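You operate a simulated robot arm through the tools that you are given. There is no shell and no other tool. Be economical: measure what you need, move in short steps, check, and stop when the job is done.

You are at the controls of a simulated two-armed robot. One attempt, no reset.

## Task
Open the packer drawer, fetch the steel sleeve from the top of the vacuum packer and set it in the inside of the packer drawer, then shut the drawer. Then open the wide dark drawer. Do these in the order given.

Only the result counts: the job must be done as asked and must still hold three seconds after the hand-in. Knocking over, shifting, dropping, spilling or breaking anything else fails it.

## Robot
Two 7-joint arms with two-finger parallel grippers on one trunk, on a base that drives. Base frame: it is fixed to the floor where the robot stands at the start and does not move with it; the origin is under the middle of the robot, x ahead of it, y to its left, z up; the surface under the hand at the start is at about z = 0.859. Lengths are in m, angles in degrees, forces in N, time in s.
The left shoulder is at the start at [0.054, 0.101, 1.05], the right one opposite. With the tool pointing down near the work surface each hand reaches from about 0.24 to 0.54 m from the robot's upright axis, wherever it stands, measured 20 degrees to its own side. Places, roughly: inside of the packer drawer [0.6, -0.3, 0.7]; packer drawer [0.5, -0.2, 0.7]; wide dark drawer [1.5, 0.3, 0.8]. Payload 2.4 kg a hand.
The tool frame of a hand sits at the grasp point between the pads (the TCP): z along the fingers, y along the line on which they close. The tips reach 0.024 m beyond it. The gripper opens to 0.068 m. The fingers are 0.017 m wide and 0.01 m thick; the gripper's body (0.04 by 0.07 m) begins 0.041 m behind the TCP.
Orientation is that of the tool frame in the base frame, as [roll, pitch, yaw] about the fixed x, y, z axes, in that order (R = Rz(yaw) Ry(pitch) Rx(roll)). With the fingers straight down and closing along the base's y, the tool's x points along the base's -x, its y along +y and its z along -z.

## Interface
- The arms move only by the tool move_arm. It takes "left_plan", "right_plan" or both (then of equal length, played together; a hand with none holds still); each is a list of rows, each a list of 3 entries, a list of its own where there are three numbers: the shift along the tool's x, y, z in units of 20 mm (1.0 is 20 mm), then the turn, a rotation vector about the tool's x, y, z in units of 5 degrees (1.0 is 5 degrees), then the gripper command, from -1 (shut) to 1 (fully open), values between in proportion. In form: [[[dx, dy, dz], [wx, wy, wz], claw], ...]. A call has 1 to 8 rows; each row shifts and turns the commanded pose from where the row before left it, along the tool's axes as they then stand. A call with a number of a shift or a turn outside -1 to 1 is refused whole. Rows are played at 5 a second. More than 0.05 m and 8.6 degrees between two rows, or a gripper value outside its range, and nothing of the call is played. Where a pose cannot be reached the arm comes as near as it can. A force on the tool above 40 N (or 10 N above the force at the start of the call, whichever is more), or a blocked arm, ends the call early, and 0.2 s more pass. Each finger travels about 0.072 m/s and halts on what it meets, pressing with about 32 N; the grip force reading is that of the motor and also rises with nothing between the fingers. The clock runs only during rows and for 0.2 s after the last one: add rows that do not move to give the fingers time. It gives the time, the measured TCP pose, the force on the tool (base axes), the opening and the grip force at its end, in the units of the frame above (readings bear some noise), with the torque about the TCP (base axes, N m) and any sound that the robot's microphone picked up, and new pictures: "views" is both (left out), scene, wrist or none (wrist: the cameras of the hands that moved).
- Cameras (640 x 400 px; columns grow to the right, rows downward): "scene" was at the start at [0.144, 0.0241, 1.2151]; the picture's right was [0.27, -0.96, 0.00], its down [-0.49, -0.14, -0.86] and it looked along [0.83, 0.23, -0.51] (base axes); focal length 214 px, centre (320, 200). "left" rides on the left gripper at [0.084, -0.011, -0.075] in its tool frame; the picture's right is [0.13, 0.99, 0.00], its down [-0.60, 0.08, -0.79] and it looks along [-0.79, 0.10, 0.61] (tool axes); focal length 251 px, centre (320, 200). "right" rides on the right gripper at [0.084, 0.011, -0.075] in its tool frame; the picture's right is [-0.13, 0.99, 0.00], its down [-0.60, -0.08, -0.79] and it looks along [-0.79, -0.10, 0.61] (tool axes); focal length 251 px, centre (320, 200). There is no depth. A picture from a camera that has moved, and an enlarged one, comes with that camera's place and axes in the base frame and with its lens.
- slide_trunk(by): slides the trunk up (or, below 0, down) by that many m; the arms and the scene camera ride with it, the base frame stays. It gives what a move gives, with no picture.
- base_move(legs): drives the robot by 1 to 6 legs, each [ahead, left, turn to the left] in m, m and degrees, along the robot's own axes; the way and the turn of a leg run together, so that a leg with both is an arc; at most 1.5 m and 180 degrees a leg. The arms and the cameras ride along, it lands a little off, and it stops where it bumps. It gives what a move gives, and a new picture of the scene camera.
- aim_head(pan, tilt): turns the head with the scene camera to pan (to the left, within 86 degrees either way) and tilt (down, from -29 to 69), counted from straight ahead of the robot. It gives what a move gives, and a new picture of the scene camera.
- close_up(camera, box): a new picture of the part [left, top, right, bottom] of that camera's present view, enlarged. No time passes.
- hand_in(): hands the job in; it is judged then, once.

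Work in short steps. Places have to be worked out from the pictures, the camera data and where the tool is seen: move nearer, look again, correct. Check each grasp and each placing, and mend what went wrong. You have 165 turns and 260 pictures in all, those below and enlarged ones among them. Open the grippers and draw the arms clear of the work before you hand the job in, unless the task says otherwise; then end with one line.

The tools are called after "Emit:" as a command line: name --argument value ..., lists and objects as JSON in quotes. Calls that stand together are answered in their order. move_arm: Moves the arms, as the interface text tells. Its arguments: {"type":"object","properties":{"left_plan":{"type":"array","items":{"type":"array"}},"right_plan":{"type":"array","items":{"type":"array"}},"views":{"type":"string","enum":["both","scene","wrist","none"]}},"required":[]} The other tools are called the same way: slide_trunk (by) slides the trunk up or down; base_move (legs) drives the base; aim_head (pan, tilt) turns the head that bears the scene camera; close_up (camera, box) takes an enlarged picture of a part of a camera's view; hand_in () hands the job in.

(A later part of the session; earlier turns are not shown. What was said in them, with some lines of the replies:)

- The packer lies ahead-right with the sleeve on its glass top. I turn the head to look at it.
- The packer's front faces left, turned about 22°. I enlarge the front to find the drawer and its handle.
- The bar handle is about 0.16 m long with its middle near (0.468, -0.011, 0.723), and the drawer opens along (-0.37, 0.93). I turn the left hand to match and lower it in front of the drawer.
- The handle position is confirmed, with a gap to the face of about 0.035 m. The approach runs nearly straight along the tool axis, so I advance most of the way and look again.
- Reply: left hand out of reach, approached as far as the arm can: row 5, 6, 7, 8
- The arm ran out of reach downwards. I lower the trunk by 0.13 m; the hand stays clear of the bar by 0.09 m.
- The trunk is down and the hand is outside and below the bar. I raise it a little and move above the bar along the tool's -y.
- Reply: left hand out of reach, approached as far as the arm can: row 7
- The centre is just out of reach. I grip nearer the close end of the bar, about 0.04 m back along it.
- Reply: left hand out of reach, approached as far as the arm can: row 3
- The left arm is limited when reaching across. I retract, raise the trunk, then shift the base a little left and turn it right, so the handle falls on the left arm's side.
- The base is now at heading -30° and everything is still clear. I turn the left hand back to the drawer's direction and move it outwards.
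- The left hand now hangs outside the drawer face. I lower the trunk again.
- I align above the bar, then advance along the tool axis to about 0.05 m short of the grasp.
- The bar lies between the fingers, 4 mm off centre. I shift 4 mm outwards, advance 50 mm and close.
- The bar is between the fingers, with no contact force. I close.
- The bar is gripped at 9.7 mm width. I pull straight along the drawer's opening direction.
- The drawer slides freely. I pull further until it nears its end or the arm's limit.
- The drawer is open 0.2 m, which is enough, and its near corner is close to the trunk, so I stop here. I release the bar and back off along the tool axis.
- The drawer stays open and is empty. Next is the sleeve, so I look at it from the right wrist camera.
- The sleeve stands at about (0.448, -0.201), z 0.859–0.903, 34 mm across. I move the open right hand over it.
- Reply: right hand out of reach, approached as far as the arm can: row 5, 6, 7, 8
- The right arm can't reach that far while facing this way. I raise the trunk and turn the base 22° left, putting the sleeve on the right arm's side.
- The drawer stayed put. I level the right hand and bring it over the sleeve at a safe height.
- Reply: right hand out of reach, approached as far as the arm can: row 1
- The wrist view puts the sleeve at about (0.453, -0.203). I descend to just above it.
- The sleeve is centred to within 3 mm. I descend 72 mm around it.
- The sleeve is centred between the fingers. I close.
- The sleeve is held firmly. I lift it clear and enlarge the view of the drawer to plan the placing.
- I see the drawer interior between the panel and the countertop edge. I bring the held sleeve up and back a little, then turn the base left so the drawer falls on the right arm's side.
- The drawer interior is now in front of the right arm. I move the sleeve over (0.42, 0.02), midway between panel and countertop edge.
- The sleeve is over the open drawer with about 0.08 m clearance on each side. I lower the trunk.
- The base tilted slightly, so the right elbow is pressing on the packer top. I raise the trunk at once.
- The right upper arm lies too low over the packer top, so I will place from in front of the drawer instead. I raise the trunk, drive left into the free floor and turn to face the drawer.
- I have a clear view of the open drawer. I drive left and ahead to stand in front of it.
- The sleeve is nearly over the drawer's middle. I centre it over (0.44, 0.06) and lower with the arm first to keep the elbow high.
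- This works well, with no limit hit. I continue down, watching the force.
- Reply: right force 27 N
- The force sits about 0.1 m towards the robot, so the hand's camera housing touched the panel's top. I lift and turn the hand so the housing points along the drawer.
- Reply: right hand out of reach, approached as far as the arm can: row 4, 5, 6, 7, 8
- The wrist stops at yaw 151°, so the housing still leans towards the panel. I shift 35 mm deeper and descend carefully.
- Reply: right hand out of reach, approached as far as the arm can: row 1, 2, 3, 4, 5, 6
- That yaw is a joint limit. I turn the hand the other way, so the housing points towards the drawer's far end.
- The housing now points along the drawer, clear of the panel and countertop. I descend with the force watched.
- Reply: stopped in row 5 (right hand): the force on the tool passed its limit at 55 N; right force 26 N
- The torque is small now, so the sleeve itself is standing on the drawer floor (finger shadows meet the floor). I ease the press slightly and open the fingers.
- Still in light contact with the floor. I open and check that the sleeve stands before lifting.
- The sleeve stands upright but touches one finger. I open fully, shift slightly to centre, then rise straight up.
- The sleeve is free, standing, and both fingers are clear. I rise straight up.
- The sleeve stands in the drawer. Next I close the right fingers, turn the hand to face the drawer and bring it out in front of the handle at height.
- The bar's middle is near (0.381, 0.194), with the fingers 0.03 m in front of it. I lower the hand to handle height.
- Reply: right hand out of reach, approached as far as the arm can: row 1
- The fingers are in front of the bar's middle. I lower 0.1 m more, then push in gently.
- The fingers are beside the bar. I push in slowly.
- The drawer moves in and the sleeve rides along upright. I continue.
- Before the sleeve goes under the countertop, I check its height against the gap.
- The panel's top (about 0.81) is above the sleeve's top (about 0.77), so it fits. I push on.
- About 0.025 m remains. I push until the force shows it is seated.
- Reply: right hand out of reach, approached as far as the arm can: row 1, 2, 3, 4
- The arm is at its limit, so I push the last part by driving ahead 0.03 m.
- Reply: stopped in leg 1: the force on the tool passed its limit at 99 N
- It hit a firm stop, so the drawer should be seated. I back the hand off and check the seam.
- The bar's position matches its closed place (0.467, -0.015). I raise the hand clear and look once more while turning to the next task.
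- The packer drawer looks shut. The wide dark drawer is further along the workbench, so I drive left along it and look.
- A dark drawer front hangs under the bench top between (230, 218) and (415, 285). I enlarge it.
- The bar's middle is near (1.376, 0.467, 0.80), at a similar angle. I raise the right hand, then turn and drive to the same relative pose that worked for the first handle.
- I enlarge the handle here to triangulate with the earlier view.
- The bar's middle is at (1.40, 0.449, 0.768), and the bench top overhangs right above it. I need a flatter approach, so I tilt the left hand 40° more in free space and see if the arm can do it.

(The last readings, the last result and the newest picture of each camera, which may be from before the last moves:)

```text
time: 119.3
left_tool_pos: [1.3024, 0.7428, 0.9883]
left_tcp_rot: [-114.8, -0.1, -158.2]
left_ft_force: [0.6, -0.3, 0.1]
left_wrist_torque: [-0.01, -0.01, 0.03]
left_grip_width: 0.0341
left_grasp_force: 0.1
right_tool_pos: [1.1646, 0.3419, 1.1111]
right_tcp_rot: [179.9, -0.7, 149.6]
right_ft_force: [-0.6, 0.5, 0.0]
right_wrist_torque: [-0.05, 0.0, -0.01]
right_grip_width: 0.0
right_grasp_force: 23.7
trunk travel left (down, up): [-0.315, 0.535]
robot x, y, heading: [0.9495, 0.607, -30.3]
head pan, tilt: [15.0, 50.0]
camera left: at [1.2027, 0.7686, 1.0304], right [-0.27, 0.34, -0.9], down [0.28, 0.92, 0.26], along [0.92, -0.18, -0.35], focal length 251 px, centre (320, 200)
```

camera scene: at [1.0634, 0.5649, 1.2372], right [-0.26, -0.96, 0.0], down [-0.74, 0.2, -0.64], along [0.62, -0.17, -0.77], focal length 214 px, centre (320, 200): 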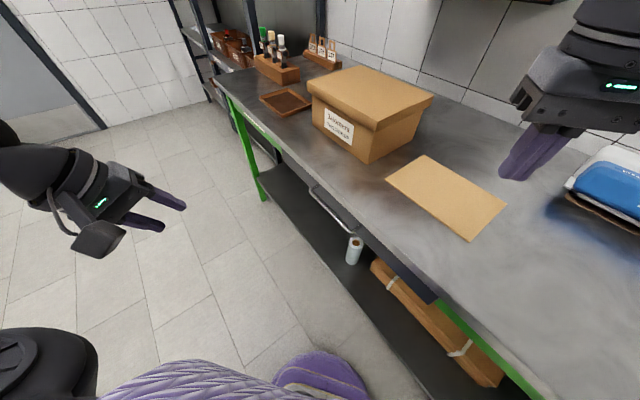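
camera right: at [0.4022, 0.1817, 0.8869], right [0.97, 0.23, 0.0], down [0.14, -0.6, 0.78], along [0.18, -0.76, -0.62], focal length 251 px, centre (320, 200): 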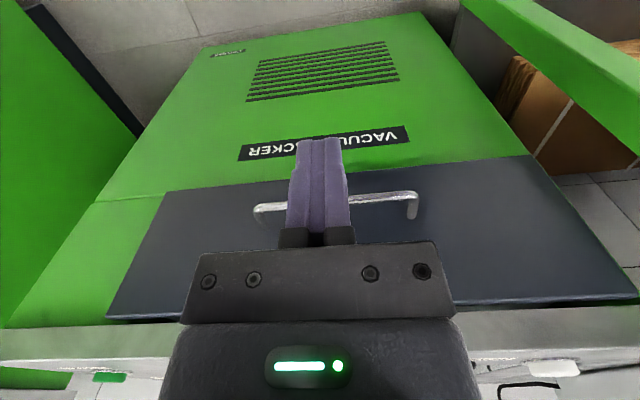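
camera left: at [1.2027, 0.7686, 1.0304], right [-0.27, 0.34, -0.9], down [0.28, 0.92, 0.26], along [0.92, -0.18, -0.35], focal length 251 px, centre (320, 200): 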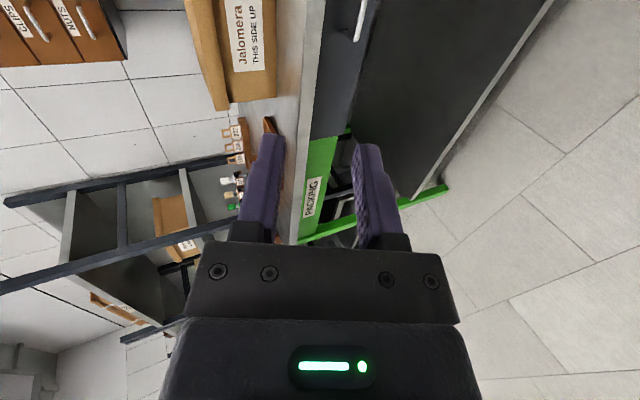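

Tilt 65° works. I lower the trunk 0.12 m and check the handle from nearer.

Emit:
slide_trunk --by -0.12

Emit:
move_arm --left_plan '[[[-0.5, 0.4, 0.2], [0, 0, 0], 0], [[-0.5, 0.4, 0.2], [0, 0, 0], 0], [[-0.5, 0.5, 0.2], [0, 0, 0], 0], [[-0.5, 0.5, 0.5], [0, 0, 0], 0], [[0, 0.5, 1], [0, 0, 0], 0], [[0, 0, 1], [0, 0, 0], 0], [[0, 0, 0], [0, 0, 0], 0]]'

```text
time: 120.8
left_tool_pos: [1.3041, 0.7413, 0.8692]
left_tcp_rot: [-115.0, 0.0, -158.4]
left_ft_force: [0.3, -0.1, -0.6]
left_wrist_torque: [0.0, -0.01, 0.01]
left_grip_width: 0.034
left_grasp_force: 0.0
right_tool_pos: [1.1645, 0.3404, 0.9909]
right_tcp_rot: [179.9, -0.8, 149.6]
right_ft_force: [-0.6, 0.5, 0.1]
right_wrist_torque: [0.01, 0.01, 0.01]
right_grip_width: 0.0001
right_grasp_force: 23.1
trunk travel left (down, up): [-0.195, 0.655]
robot x, y, heading: [0.9482, 0.6092, -30.5]
head pan, tilt: [15.0, 50.0]
```

```text
time: 122.4
left_tool_pos: [1.3541, 0.7225, 0.801]
left_tcp_rot: [-115.0, 0.0, -158.2]
left_ft_force: [-0.1, -0.1, 0.0]
left_wrist_torque: [0.01, 0.05, 0.01]
left_grip_width: 0.0342
left_grasp_force: 0.0
right_tool_pos: [1.1644, 0.34, 0.9918]
right_tcp_rot: [-180.0, -0.7, 149.6]
right_ft_force: [-0.2, 0.6, 0.1]
right_wrist_torque: [-0.01, 0.0, 0.0]
right_grip_width: 0.0002
right_grasp_force: 23.3
trunk travel left (down, up): [-0.195, 0.655]
robot x, y, heading: [0.9505, 0.6097, -30.5]
head pan, tilt: [15.0, 50.0]
camera scene: at [1.0876, 0.5508, 1.1152], right [-0.26, -0.96, 0.0], down [-0.74, 0.2, -0.64], along [0.62, -0.17, -0.77], focal length 214 px, centre (320, 200)
camera left: at [1.2538, 0.7495, 0.8431], right [-0.28, 0.34, -0.9], down [0.28, 0.92, 0.26], along [0.92, -0.18, -0.35], focal length 251 px, centre (320, 200)
```

scene: 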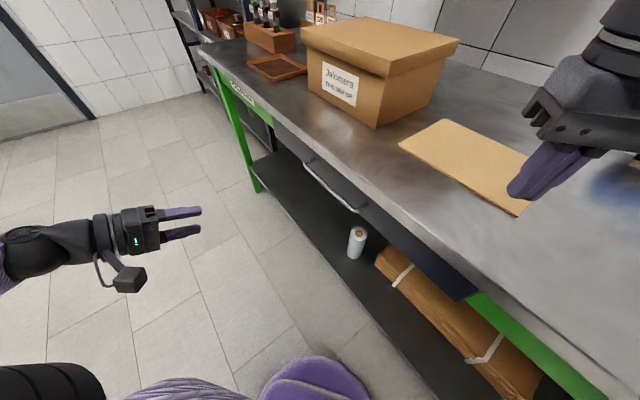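
left: 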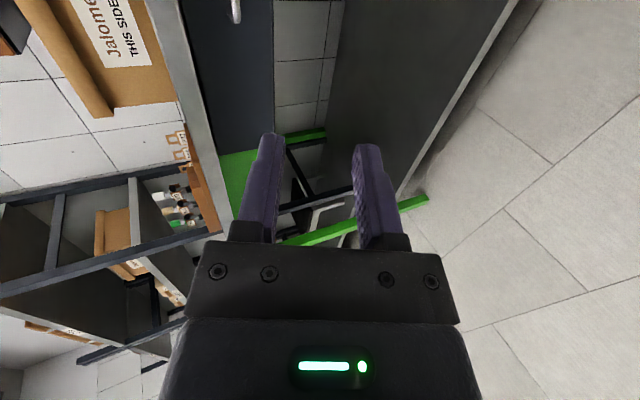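

I move towards a pre-grasp point 0.09 m in front of the bar.

Emit:
move_arm --left_plan '[[[0.5, -0.52, 1], [0, 0, 0], 0], [[0.5, -0.52, 1], [0, 0, 0], 0], [[0.5, -0.52, 1], [0, 0, 0], 0], [[0.5, -0.52, 1], [0, 0, 0], 0], [[0.5, -0.52, 1], [0, 0, 0], 0], [[0.5, -0.52, 1], [0, 0, 0], 0], [[0.5, -0.52, 1], [0, 0, 0], 0], [[0.5, -0.52, 1], [0, 0, 0], 0]]'

```text
time: 124.2
left_tool_pos: [1.3549, 0.579, 0.8071]
left_tcp_rot: [-116.1, 1.2, -157.1]
left_ft_force: [0.4, -1.6, -0.3]
left_wrist_torque: [0.0, 0.06, -0.01]
left_grip_width: 0.0341
left_grasp_force: 0.0
left hand out of reach, approached as far as the arm can: row 6, 7, 8
right_tool_pos: [1.1647, 0.3396, 0.9915]
right_tcp_rot: [179.9, -0.8, 149.6]
right_ft_force: [-0.4, 0.3, 0.3]
right_wrist_torque: [0.01, -0.01, 0.04]
right_grip_width: 0.0
right_grasp_force: 23.7
trunk travel left (down, up): [-0.195, 0.655]
robot x, y, heading: [0.9506, 0.6056, -30.2]
head pan, tilt: [15.0, 50.0]
camera scene: at [1.0876, 0.5507, 1.1152], right [-0.26, -0.96, 0.0], down [-0.74, 0.2, -0.64], along [0.62, -0.17, -0.77], focal length 214 px, centre (320, 200)
camera left: at [1.2531, 0.6028, 0.8484], right [-0.27, 0.36, -0.89], down [0.26, 0.92, 0.29], along [0.93, -0.15, -0.34], focal length 251 px, centre (320, 200)
```

scene: 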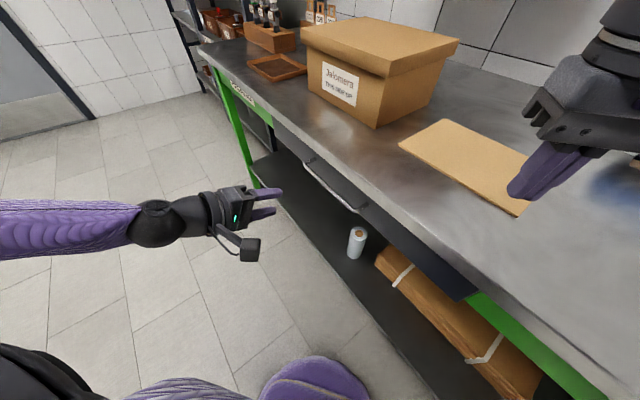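
left: 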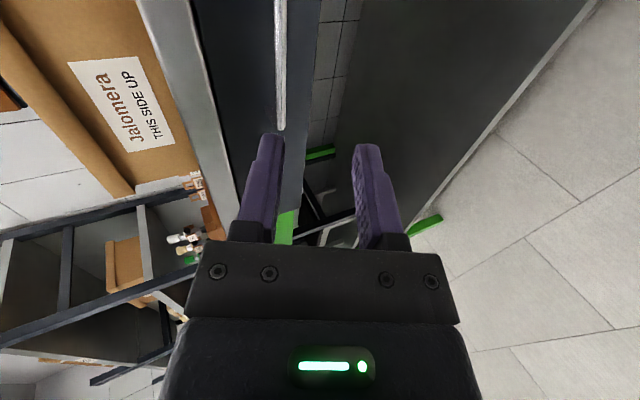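

I'm slightly out of reach again. I retract, turn the base 20° right so the arm reaches more naturally, and restore the hand's direction.

Emit:
move_arm --left_plan '[[[0, 0.4, -1], [0, 0, 0], 0], [[0, 0.4, -1], [0, 0, 0], 0], [[0, 0.4, -1], [0, 0, 0], 0], [[0, 0.4, -1], [0, 0, 0], 0], [[0, 0.4, -1], [0, 0, 0], 0], [[0, 0.4, -1], [0, 0, 0], 0]]' --views "none"

Emit:
base_move --legs '[[0, 0, -20]]'

Emit:
move_arm --left_plan '[[[0, 0, 0], [0, -0.906, -0.423], 0], [[0, 0, 0], [0, -0.906, -0.423], 0], [[0, 0, 0], [0, -0.906, -0.423], 0], [[0, 0, 0], [0, -0.906, -0.423], 0], [[0, 0, 0], [0, 0, 0], 0]]'

```text
time: 125.6
left_tool_pos: [1.3076, 0.6685, 0.8137]
left_tcp_rot: [-114.9, -0.1, -158.2]
left_ft_force: [0.1, -0.7, -0.6]
left_wrist_torque: [-0.01, -0.03, 0.03]
left_grip_width: 0.034
left_grasp_force: 0.1
left hand out of reach, approached as far as the arm can: row 1, 2
right_tool_pos: [1.1648, 0.3405, 0.9908]
right_tcp_rot: [179.9, -0.8, 149.7]
right_ft_force: [0.2, 0.2, 0.2]
right_wrist_torque: [-0.01, -0.02, -0.01]
right_grip_width: 0.0
right_grasp_force: 23.8
trunk travel left (down, up): [-0.195, 0.655]
robot x, y, heading: [0.9467, 0.6087, -30.4]
head pan, tilt: [15.0, 50.0]
```

```text
time: 127.1
left_tool_pos: [1.3062, 0.5412, 0.8148]
left_tcp_rot: [-115.0, -0.1, -178.5]
left_ft_force: [-0.6, 0.0, -0.2]
left_wrist_torque: [0.0, 0.03, -0.02]
left_grip_width: 0.0338
left_grasp_force: 0.1
right_tool_pos: [1.0575, 0.2823, 0.991]
right_tcp_rot: [179.9, -0.7, 129.3]
right_ft_force: [-1.3, -0.1, -0.3]
right_wrist_torque: [0.02, 0.02, -0.01]
right_grip_width: 0.0001
right_grasp_force: 23.4
trunk travel left (down, up): [-0.195, 0.655]
robot x, y, heading: [0.9532, 0.6106, -50.5]
head pan, tilt: [15.0, 50.0]
camera scene: at [1.059, 0.5065, 1.1152], right [-0.58, -0.81, 0.0], down [-0.62, 0.45, -0.64], along [0.52, -0.37, -0.77], focal length 214 px, centre (320, 200)
```

scene: 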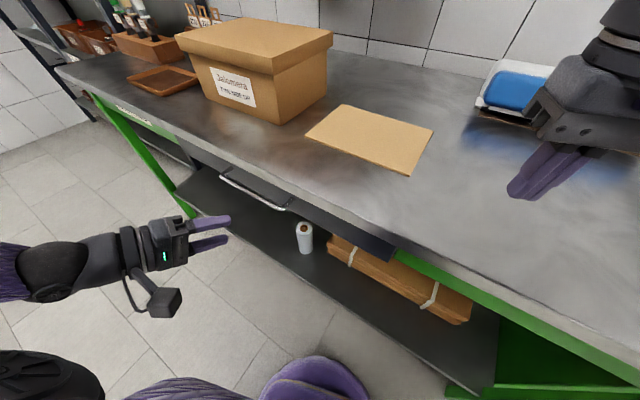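

```text
time: 128.3
left_tool_pos: [1.3297, 0.5439, 0.8006]
left_tcp_rot: [-115.0, 0.0, -158.6]
left_ft_force: [-0.1, -0.4, -0.2]
left_wrist_torque: [0.0, -0.01, 0.01]
left_grip_width: 0.0339
left_grasp_force: 0.1
left hand out of reach, approached as far as the arm can: row 2, 3, 4
right_tool_pos: [1.0569, 0.2824, 0.9917]
right_tcp_rot: [179.9, -0.7, 129.3]
right_ft_force: [0.6, 0.1, 0.7]
right_wrist_torque: [-0.01, -0.01, -0.01]
right_grip_width: 0.0003
right_grasp_force: 23.5
trunk travel left (down, up): [-0.195, 0.655]
robot x, y, heading: [0.948, 0.6047, -50.5]
head pan, tilt: [15.0, 50.0]
camera scene: at [1.059, 0.5065, 1.1152], right [-0.58, -0.81, 0.0], down [-0.62, 0.45, -0.64], along [0.52, -0.37, -0.77], focal length 214 px, centre (320, 200)
camera left: at [1.2296, 0.5713, 0.8426], right [-0.27, 0.34, -0.9], down [0.29, 0.92, 0.26], along [0.92, -0.19, -0.35], focal length 251 px, centre (320, 200)
```

scene: 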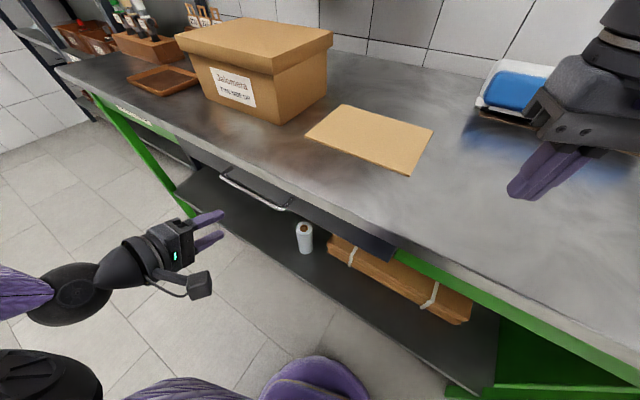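
left: 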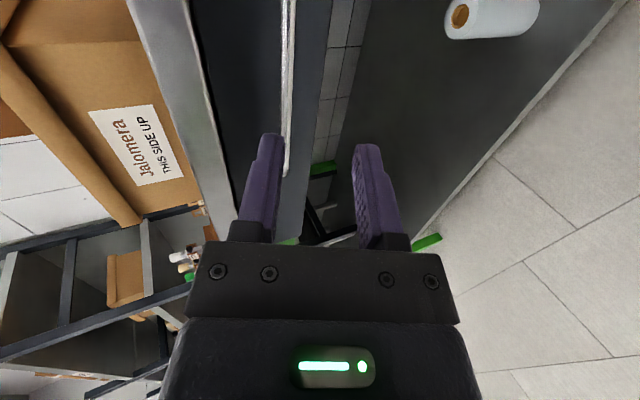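

The bar appears along the tool axis, about 0.02 m to -y and 0.11 m ahead. I test the reach with a partial move.

Emit:
move_arm --left_plan '[[[0, -0.5, 0.5], [0, 0, 0], 0], [[0, -0.5, 0.5], [0, 0, 0], 0], [[0, 0, 0.5], [0, 0, 0], -0.2], [[0, 0, 0.5], [0, 0, 0], -0.2], [[0, 0, 0], [0, 0, 0], -0.2]]' --views "wrist"

```text
time: 129.5
left_tool_pos: [1.3446, 0.5017, 0.8018]
left_tcp_rot: [-115.0, 0.0, -158.4]
left_ft_force: [-0.5, 0.2, 0.5]
left_wrist_torque: [-0.02, 0.02, 0.0]
left_grip_width: 0.027
left_grasp_force: 0.0
right_tool_pos: [1.0581, 0.2818, 0.9911]
right_tcp_rot: [179.9, -0.7, 129.3]
right_ft_force: [-0.6, -0.5, 0.7]
right_wrist_torque: [0.02, 0.02, 0.01]
right_grip_width: 0.0
right_grasp_force: 23.6
trunk travel left (down, up): [-0.195, 0.655]
robot x, y, heading: [0.9468, 0.6085, -50.5]
head pan, tilt: [15.0, 50.0]
camera left: at [1.2447, 0.5297, 0.8438], right [-0.27, 0.34, -0.9], down [0.29, 0.92, 0.26], along [0.92, -0.19, -0.35], focal length 251 px, centre (320, 200)
```

left: 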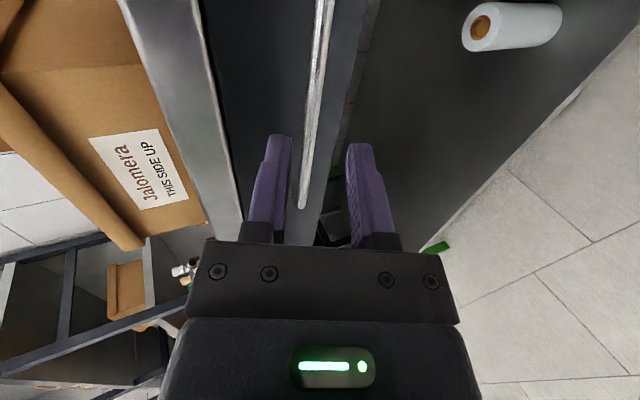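

The arm reaches and the bar is centred within 3 mm. I advance 0.072 m slowly.

Emit:
move_arm --left_plan '[[[-0.1, 0, 0.6], [0, 0, 0], -0.2], [[-0.1, 0, 0.6], [0, 0, 0], -0.2], [[-0.1, 0, 0.6], [0, 0, 0], -0.2], [[0, 0, 0.6], [0, 0, 0], -0.2], [[0, 0, 0.6], [0, 0, 0], -0.2], [[0, 0, 0.4], [0, 0, 0], -0.2], [[0, 0, 0], [0, 0, 0], -0.2]]'

```text
time: 131.1
left_tool_pos: [1.374, 0.4461, 0.7722]
left_tcp_rot: [-115.0, -0.1, -158.6]
left_ft_force: [0.5, -0.6, 0.1]
left_wrist_torque: [-0.01, 0.02, 0.01]
left_grip_width: 0.0271
left_grasp_force: 0.0
right_tool_pos: [1.058, 0.2825, 0.9918]
right_tcp_rot: [179.9, -0.6, 129.3]
right_ft_force: [0.2, -0.4, -0.1]
right_wrist_torque: [-0.01, -0.02, 0.0]
right_grip_width: 0.0003
right_grasp_force: 23.2
trunk travel left (down, up): [-0.195, 0.655]
robot x, y, heading: [0.9521, 0.6117, -50.6]
head pan, tilt: [15.0, 50.0]
camera scene: at [1.0591, 0.5064, 1.1152], right [-0.58, -0.81, 0.0], down [-0.62, 0.45, -0.64], along [0.52, -0.37, -0.77], focal length 214 px, centre (320, 200)
camera left: at [1.2733, 0.4737, 0.8154], right [-0.27, 0.34, -0.9], down [0.29, 0.92, 0.26], along [0.92, -0.19, -0.35], focal length 251 px, centre (320, 200)
```

scene: 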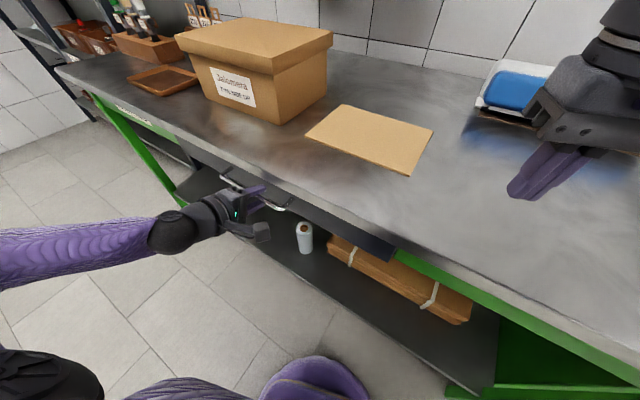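
left: 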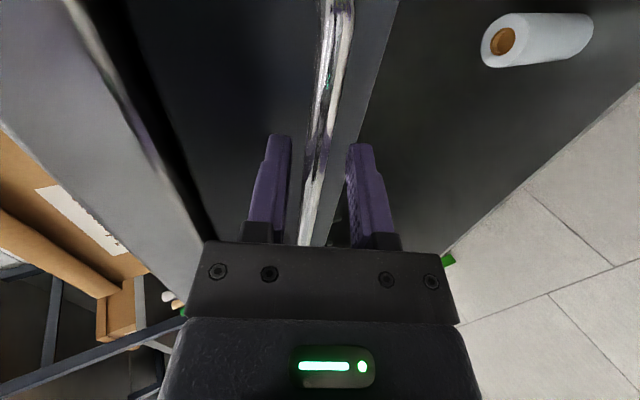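

The bar is between the fingers, with no contact force. I close on it.

Emit:
move_arm --left_plan '[[[0, 0, 0], [0, 0, 0], -1], [[0, 0, 0], [0, 0, 0], -1], [[0, 0, 0], [0, 0, 0], -1]]' --views "wrist"

```text
time: 131.9
left_tool_pos: [1.3729, 0.4467, 0.7769]
left_tcp_rot: [-114.6, 0.3, -158.3]
left_ft_force: [8.2, 0.7, 37.7]
left_wrist_torque: [-0.35, 0.44, -0.42]
left_grip_width: 0.0096
left_grasp_force: 31.0
right_tool_pos: [1.0564, 0.2826, 0.9912]
right_tcp_rot: [179.9, -0.7, 129.4]
right_ft_force: [0.0, -0.7, 0.1]
right_wrist_torque: [0.01, -0.02, 0.02]
right_grip_width: 0.0003
right_grasp_force: 23.3
trunk travel left (down, up): [-0.195, 0.655]
robot x, y, heading: [0.9508, 0.6105, -50.7]
head pan, tilt: [15.0, 50.0]
camera left: at [1.2729, 0.4741, 0.8177], right [-0.27, 0.34, -0.9], down [0.29, 0.92, 0.26], along [0.92, -0.19, -0.34], focal length 251 px, centre (320, 200)
```

left: 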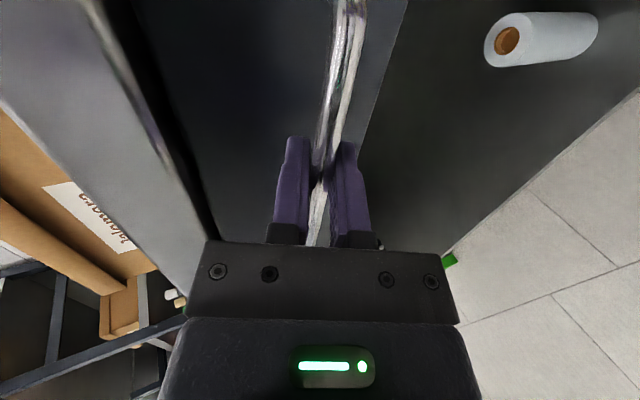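

Gripped at 9.6 mm. The bar sits about 5 mm higher, giving 38 N upwards, so I relieve this first and then pull.

Emit:
move_arm --left_plan '[[[0, -0.23, -0.1], [0, 0, 0], -1], [[0, 0, 0], [0, 0, 0], -1]]' --views "none"

Emit:
move_arm --left_plan '[[[0, 0.21, -0.45], [0, 0, 0], -1], [[0, 0.21, -0.45], [0, 0, 0], -1], [[0, 0.42, -0.9], [0, 0, 0], -1], [[0, 0.42, -0.9], [0, 0, 0], -1], [[0, 0.42, -0.9], [0, 0, 0], -1], [[0, 0, 0], [0, 0, 0], -1]]' --views "scene"

```text
time: 132.5
left_tool_pos: [1.3734, 0.4477, 0.778]
left_tcp_rot: [-115.2, -0.1, -158.6]
left_ft_force: [2.0, -1.0, -3.0]
left_wrist_torque: [0.17, -0.32, 0.9]
left_grip_width: 0.01
left_grasp_force: 30.8
right_tool_pos: [1.0595, 0.2817, 0.9904]
right_tcp_rot: [179.9, -0.8, 129.3]
right_ft_force: [-0.5, -0.3, 0.7]
right_wrist_torque: [-0.01, 0.0, 0.03]
right_grip_width: 0.0003
right_grasp_force: 23.3
trunk travel left (down, up): [-0.195, 0.655]
robot x, y, heading: [0.9452, 0.6035, -50.8]
head pan, tilt: [15.0, 50.0]
```

```text
time: 133.9
left_tool_pos: [1.3435, 0.5221, 0.7767]
left_tcp_rot: [-115.1, -0.1, -158.7]
left_ft_force: [-8.8, -3.0, -21.1]
left_wrist_torque: [0.0, 0.09, 0.1]
left_grip_width: 0.0099
left_grasp_force: 30.9
right_tool_pos: [1.0575, 0.2819, 0.991]
right_tcp_rot: [179.9, -0.7, 129.3]
right_ft_force: [0.1, -0.2, -0.3]
right_wrist_torque: [-0.03, 0.02, 0.0]
right_grip_width: 0.0003
right_grasp_force: 23.2
trunk travel left (down, up): [-0.195, 0.655]
robot x, y, heading: [0.9453, 0.6071, -50.6]
head pan, tilt: [15.0, 50.0]
camera scene: at [1.0594, 0.5059, 1.115], right [-0.58, -0.81, 0.0], down [-0.62, 0.45, -0.64], along [0.52, -0.37, -0.77], focal length 214 px, centre (320, 200)
```

scene: 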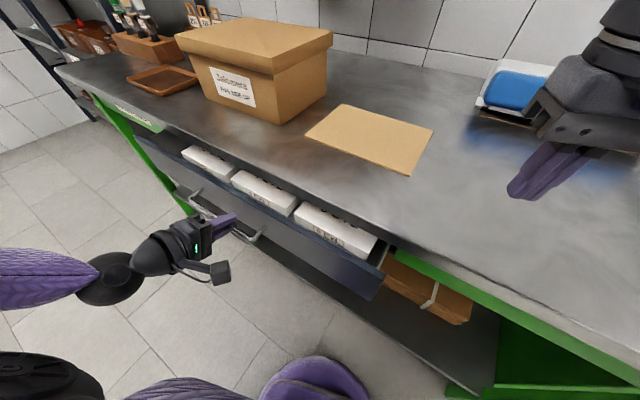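

The drawer is opening, with boxes inside. I continue the pull, easing slightly down to relieve the 21 N.

Emit:
move_arm --left_plan '[[[0, 0.55, -0.7], [0, 0, 0], -1], [[0, 0.38, -0.8], [0, 0, 0], -1], [[0, 0.38, -0.8], [0, 0, 0], -1], [[0, 0.38, -0.8], [0, 0, 0], -1], [[0, 0.38, -0.8], [0, 0, 0], -1], [[0, 0, 0], [0, 0, 0], -1]]' --views "scene"

```text
time: 134.6
left_tool_pos: [1.3304, 0.5551, 0.7771]
left_tcp_rot: [-114.0, 0.3, -158.6]
left_ft_force: [-2.3, -1.8, 17.9]
left_wrist_torque: [-0.27, 0.49, -0.14]
left_grip_width: 0.0101
left_grasp_force: 31.2
right_tool_pos: [1.0571, 0.2829, 0.9911]
right_tcp_rot: [179.8, -0.6, 129.3]
right_ft_force: [0.2, -0.1, -0.3]
right_wrist_torque: [0.01, 0.0, -0.03]
right_grip_width: 0.0002
right_grasp_force: 24.0
trunk travel left (down, up): [-0.195, 0.655]
robot x, y, heading: [0.9477, 0.6069, -50.6]
head pan, tilt: [15.0, 50.0]
stopped in row 3 (left hand): the force on the tool passed its limit at 43 N (the readings are from after the stop); the commanded pose is now the measured one
camera scene: at [1.058, 0.5063, 1.1154], right [-0.58, -0.81, 0.0], down [-0.62, 0.45, -0.64], along [0.52, -0.37, -0.77], focal length 214 px, centre (320, 200)
```

scene: 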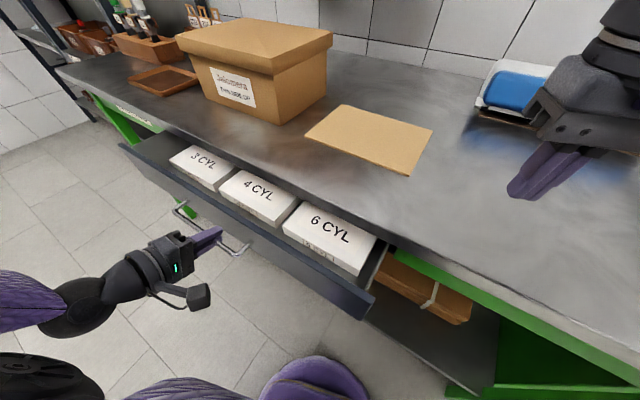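

The downward correction was slightly too much. I continue with a pure horizontal pull.

Emit:
move_arm --left_plan '[[[0, 0.2, -0.6], [0, 0, 0], -1], [[0, 0.34, -0.72], [0, 0, 0], -1], [[0, 0.34, -0.72], [0, 0, 0], -1], [[0, 0.34, -0.72], [0, 0, 0], -1], [[0, 0.34, -0.72], [0, 0, 0], -1], [[0, 0.34, -0.72], [0, 0, 0], -1], [[0, 0, 0], [0, 0, 0], -1]]' --views "scene"

```text
time: 135.9
left_tool_pos: [1.2985, 0.634, 0.7763]
left_tcp_rot: [-113.9, 0.3, -158.7]
left_ft_force: [-5.2, -2.4, 15.7]
left_wrist_torque: [-0.29, 0.43, -0.22]
left_grip_width: 0.0099
left_grasp_force: 31.3
right_tool_pos: [1.0568, 0.2813, 0.9913]
right_tcp_rot: [179.8, -0.7, 129.2]
right_ft_force: [0.2, 0.7, 0.8]
right_wrist_torque: [0.03, 0.0, -0.02]
right_grip_width: 0.0
right_grasp_force: 23.9
trunk travel left (down, up): [-0.195, 0.655]
robot x, y, heading: [0.949, 0.6086, -50.5]
head pan, tilt: [15.0, 50.0]
stopped in row 6 (left hand): the force on the tool passed its limit at 41 N (the readings are from after the stop); the commanded pose is now the measured one
camera scene: at [1.0579, 0.5061, 1.1152], right [-0.58, -0.81, 0.0], down [-0.62, 0.45, -0.64], along [0.52, -0.37, -0.77], focal length 214 px, centre (320, 200)
```

scene: 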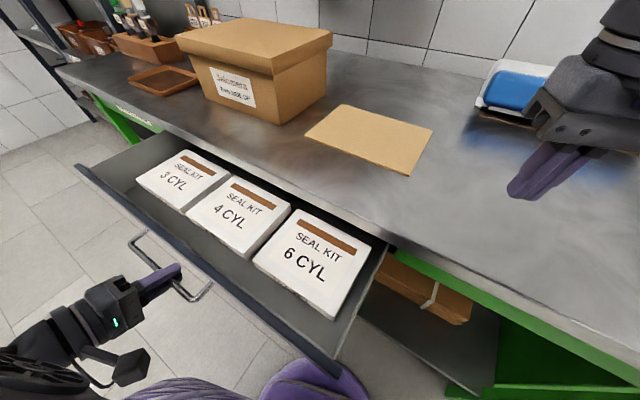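

The drawer is open 0.20 m, and its corner is near my trunk. To open it more, I relieve the vertical force and back the base away along the drawer's direction while holding the handle.

Emit:
move_arm --left_plan '[[[0, -0.1, -0.05], [0.2, 0, 0], -1], [[0, 0, 0], [0, 0, 0], -1]]' --views "none"

Emit:
base_move --legs '[[-0.076, 0.025, 0]]'

```text
time: 136.5
left_tool_pos: [1.2977, 0.6357, 0.7762]
left_tcp_rot: [-113.5, 0.2, -158.6]
left_ft_force: [-21.2, -8.1, -26.3]
left_wrist_torque: [0.01, 0.28, 0.17]
left_grip_width: 0.0098
left_grasp_force: 30.7
right_tool_pos: [1.0569, 0.2819, 0.9917]
right_tcp_rot: [179.8, -0.7, 129.3]
right_ft_force: [0.6, 0.6, 0.1]
right_wrist_torque: [-0.01, 0.01, 0.02]
right_grip_width: 0.0002
right_grasp_force: 24.0
trunk travel left (down, up): [-0.195, 0.655]
robot x, y, heading: [0.9467, 0.6097, -50.6]
head pan, tilt: [15.0, 50.0]
```

```text
time: 137.6
left_tool_pos: [1.2704, 0.7106, 0.7769]
left_tcp_rot: [-113.3, 0.4, -158.5]
left_ft_force: [-20.1, -7.2, -35.4]
left_wrist_torque: [-0.16, 0.52, -0.05]
left_grip_width: 0.0097
left_grasp_force: 31.6
right_tool_pos: [1.0285, 0.3579, 0.9901]
right_tcp_rot: [179.9, -0.8, 129.3]
right_ft_force: [-0.8, 0.6, 0.2]
right_wrist_torque: [-0.03, 0.03, -0.01]
right_grip_width: 0.0
right_grasp_force: 23.9
trunk travel left (down, up): [-0.195, 0.655]
robot x, y, heading: [0.9208, 0.681, -50.6]
head pan, tilt: [15.0, 50.0]
camera scene: at [1.0301, 0.5814, 1.115], right [-0.58, -0.81, 0.0], down [-0.62, 0.45, -0.64], along [0.52, -0.37, -0.77], focal length 214 px, centre (320, 200)
```

scene: 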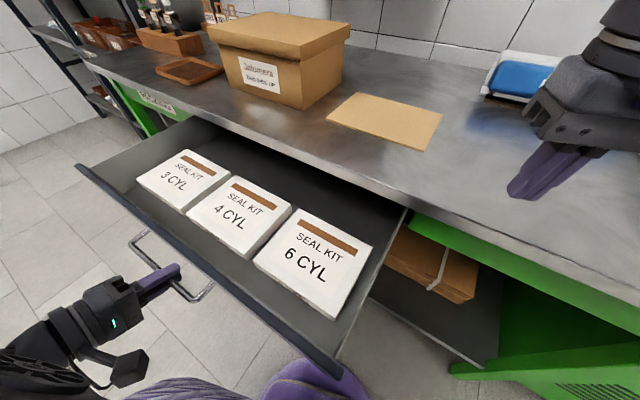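

It is open about 0.28 m and the boxes are still in place. I pull 0.05 m more to be well open.

Emit:
base_move --legs '[[-0.048, 0.016, 0]]'

```text
time: 138.5
left_tool_pos: [1.2513, 0.7577, 0.7776]
left_tcp_rot: [-113.4, 0.2, -158.6]
left_ft_force: [-16.4, -6.5, -17.5]
left_wrist_torque: [-0.14, 0.44, 0.12]
left_grip_width: 0.0098
left_grasp_force: 30.9
right_tool_pos: [1.0106, 0.4046, 0.9911]
right_tcp_rot: [179.9, -0.7, 129.5]
right_ft_force: [1.2, 0.0, 0.8]
right_wrist_torque: [0.0, -0.03, -0.01]
right_grip_width: 0.0
right_grasp_force: 23.5
trunk travel left (down, up): [-0.195, 0.655]
robot x, y, heading: [0.9048, 0.7253, -50.3]
head pan, tilt: [15.0, 50.0]
camera scene: at [1.0117, 0.6285, 1.1152], right [-0.58, -0.81, 0.0], down [-0.62, 0.45, -0.64], along [0.52, -0.37, -0.77], focal length 214 px, centre (320, 200)
```

scene: 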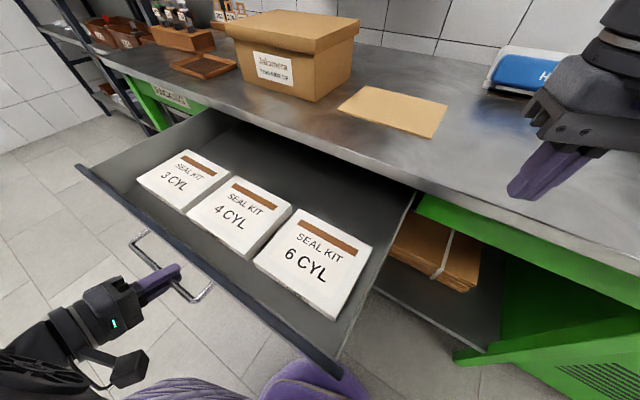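

The drawer is wide open. I release the bar and draw the left hand straight back.

Emit:
move_arm --left_plan '[[[0, 0, 0], [0, 0, 0], 0.0], [[0, 0, 0], [0, 0, 0], 0.0], [[0, 0, -0.5], [0, 0, 0], 0.0], [[0, 0, -1], [0, 0, 0], 0.0], [[0, 0, -1], [0, 0, 0], 0.0], [[0, 0, -1], [0, 0, 0], 0.0], [[0, 0, -1], [0, 0, 0], 0.0], [[0, 0, 0], [0, 0, 0], 0.0]]'

```text
time: 140.3
left_tool_pos: [1.2211, 0.8351, 0.8126]
left_tcp_rot: [-113.4, 0.2, -158.6]
left_ft_force: [-0.3, -0.3, -0.7]
left_wrist_torque: [0.01, -0.02, -0.02]
left_grip_width: 0.034
left_grasp_force: 0.0
right_tool_pos: [1.0107, 0.404, 0.9916]
right_tcp_rot: [179.9, -0.7, 129.4]
right_ft_force: [0.3, -0.5, 0.1]
right_wrist_torque: [-0.02, 0.0, 0.03]
right_grip_width: 0.0
right_grasp_force: 24.0
trunk travel left (down, up): [-0.195, 0.655]
robot x, y, heading: [0.9034, 0.7306, -50.5]
head pan, tilt: [15.0, 50.0]
camera scene: at [1.0123, 0.6289, 1.1152], right [-0.58, -0.81, 0.0], down [-0.62, 0.45, -0.64], along [0.52, -0.37, -0.77], focal length 214 px, centre (320, 200)
camera left: at [1.1203, 0.8641, 0.8526], right [-0.26, 0.32, -0.91], down [0.29, 0.93, 0.24], along [0.92, -0.2, -0.33], focal length 251 px, centre (320, 200)
```

scene: 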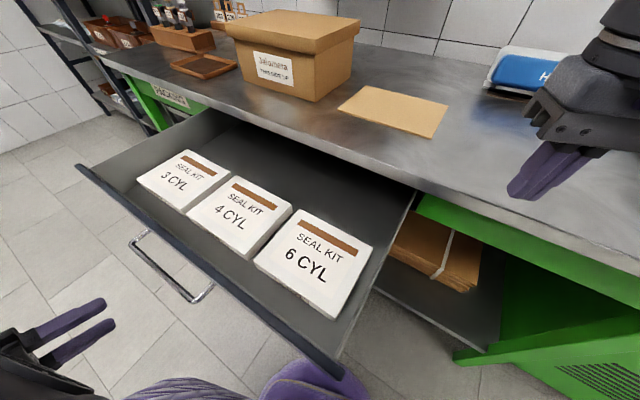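
left: 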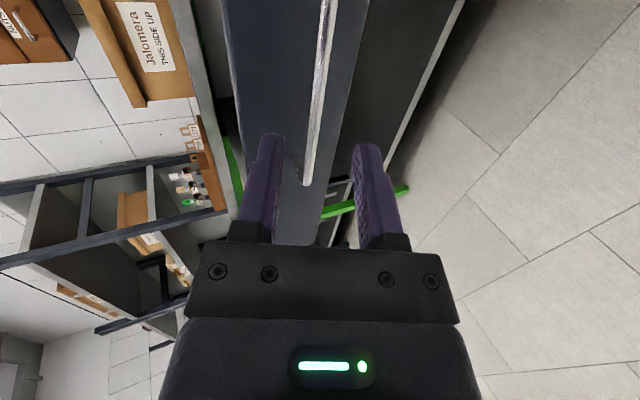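

The drawer stays open. I back the base away, open the right gripper, and check the packer drawer once more.

Emit:
base_move --legs '[[-0.28, 0.09, 0]]'

Emit:
move_arm --left_plan '[[[0, 0, 0], [0, 0, 0], 1], [[0, 0, 0], [0, 0, 0], 1], [[0, 0, 0], [0, 0, 0], 1]]' --right_plan '[[[0, 0, 0], [0, 0, 0], 1], [[0, 0, 0], [0, 0, 0], 1], [[0, 0, 0], [0, 0, 0], 1]]' --views "none"

Emit:
aim_head --pan -30 --tilt 35

```text
time: 142.4
left_tool_pos: [1.1098, 1.1113, 0.8118]
left_tcp_rot: [-113.3, 0.2, -158.8]
left_ft_force: [0.2, -0.1, -0.3]
left_wrist_torque: [-0.03, 0.03, 0.01]
left_grip_width: 0.034
left_grasp_force: 0.1
right_tool_pos: [0.8987, 0.6798, 0.9919]
right_tcp_rot: [179.9, -0.7, 129.2]
right_ft_force: [-0.3, -0.3, 0.2]
right_wrist_torque: [-0.01, -0.01, -0.03]
right_grip_width: 0.0
right_grasp_force: 23.8
trunk travel left (down, up): [-0.195, 0.655]
robot x, y, heading: [0.7949, 1.0066, -51.2]
head pan, tilt: [15.0, 50.0]
camera scene: at [0.9004, 0.9047, 1.1152], right [-0.58, -0.81, 0.0], down [-0.62, 0.45, -0.64], along [0.52, -0.38, -0.77], focal length 214 px, centre (320, 200)
```

scene: 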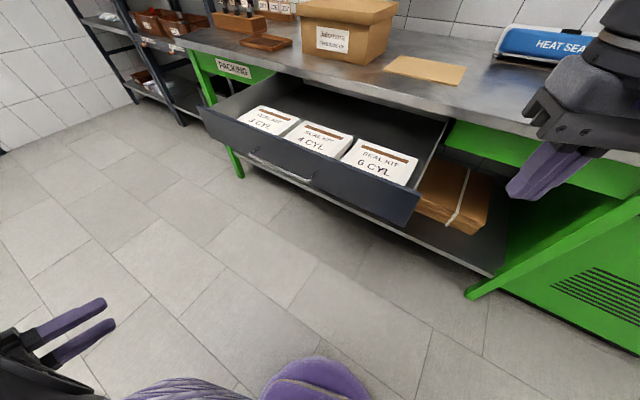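

```text
time: 143.2
left_tool_pos: [1.1093, 1.1114, 0.8124]
left_tcp_rot: [-113.4, 0.2, -158.8]
left_ft_force: [0.7, -0.6, -0.9]
left_wrist_torque: [-0.01, 0.0, -0.03]
left_grip_width: 0.0679
left_grasp_force: 0.1
right_tool_pos: [0.8987, 0.6805, 0.9897]
right_tcp_rot: [180.0, -0.7, 129.3]
right_ft_force: [0.0, 0.7, 0.2]
right_wrist_torque: [0.04, 0.0, 0.01]
right_grip_width: 0.068
right_grasp_force: 0.1
trunk travel left (down, up): [-0.195, 0.655]
robot x, y, heading: [0.7904, 1.0034, -50.7]
head pan, tilt: [15.0, 50.0]
```

```text
time: 144.3
left_tool_pos: [1.1098, 1.1098, 0.8128]
left_tcp_rot: [-113.4, 0.2, -158.8]
left_ft_force: [-1.1, -1.1, -1.0]
left_wrist_torque: [-0.02, 0.01, 0.02]
left_grip_width: 0.0682
left_grasp_force: 0.0
right_tool_pos: [0.8992, 0.6802, 0.9913]
right_tcp_rot: [180.0, -0.7, 129.1]
right_ft_force: [0.8, -0.2, 0.0]
right_wrist_torque: [0.0, 0.02, 0.04]
right_grip_width: 0.0681
right_grasp_force: 0.0
trunk travel left (down, up): [-0.195, 0.655]
robot x, y, heading: [0.7889, 1.0064, -50.6]
head pan, tilt: [-30.0, 35.0]
camera scene: at [0.8521, 0.8627, 1.1369], right [-0.99, -0.16, 0.0], down [-0.09, 0.57, -0.82], along [0.13, -0.81, -0.57], focal length 214 px, centre (320, 200)
```

scene: 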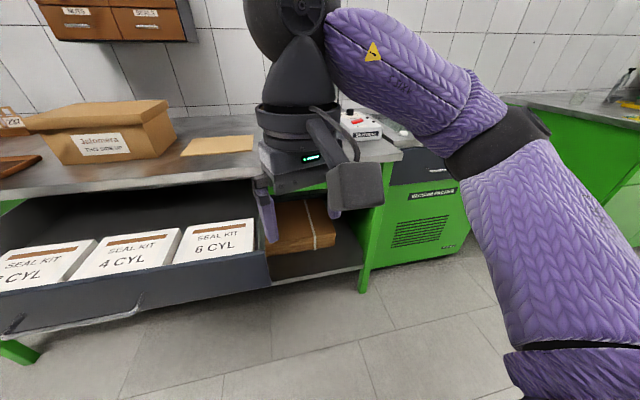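

I enlarge the packer front to confirm the drawer is flush.

Emit:
close_up --camera "scene" --box '[370, 110, 480, 200]'

```text
4.44 times, centred on (425, 155) of scene
camera zoom: at [0.8521, 0.8627, 1.1369], right [-0.99, -0.16, 0.0], down [-0.09, 0.57, -0.82], along [0.13, -0.81, -0.57], focal length 953 px, centre (-147, 400)
```

zoom: 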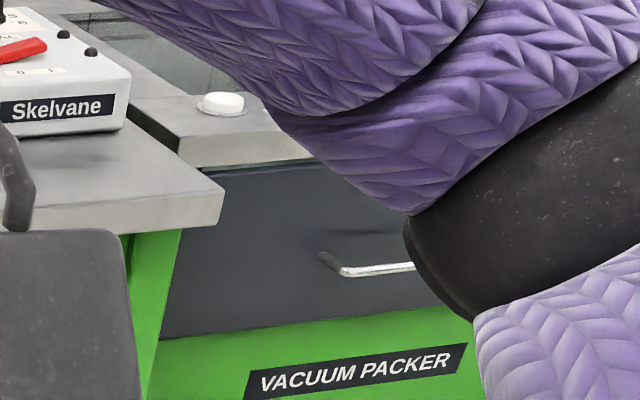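

Everything checks out: the handle's push position matches the original closed position, and the dark drawer is open with both hands clear. I hand in.

Emit:
hand_in

```text
The job is handed in.
```

The steel sleeve is in the packer drawer and that drawer is shut. The wide dark drawer is open about 0.33 m, and both grippers are open and clear. While lowering the sleeve, the right arm briefly pressed on the packer top, and the drawer hit its stop hard as it closed (99 N). I saw nothing shifted afterwards, but I could not check the sleeve inside the shut drawer.
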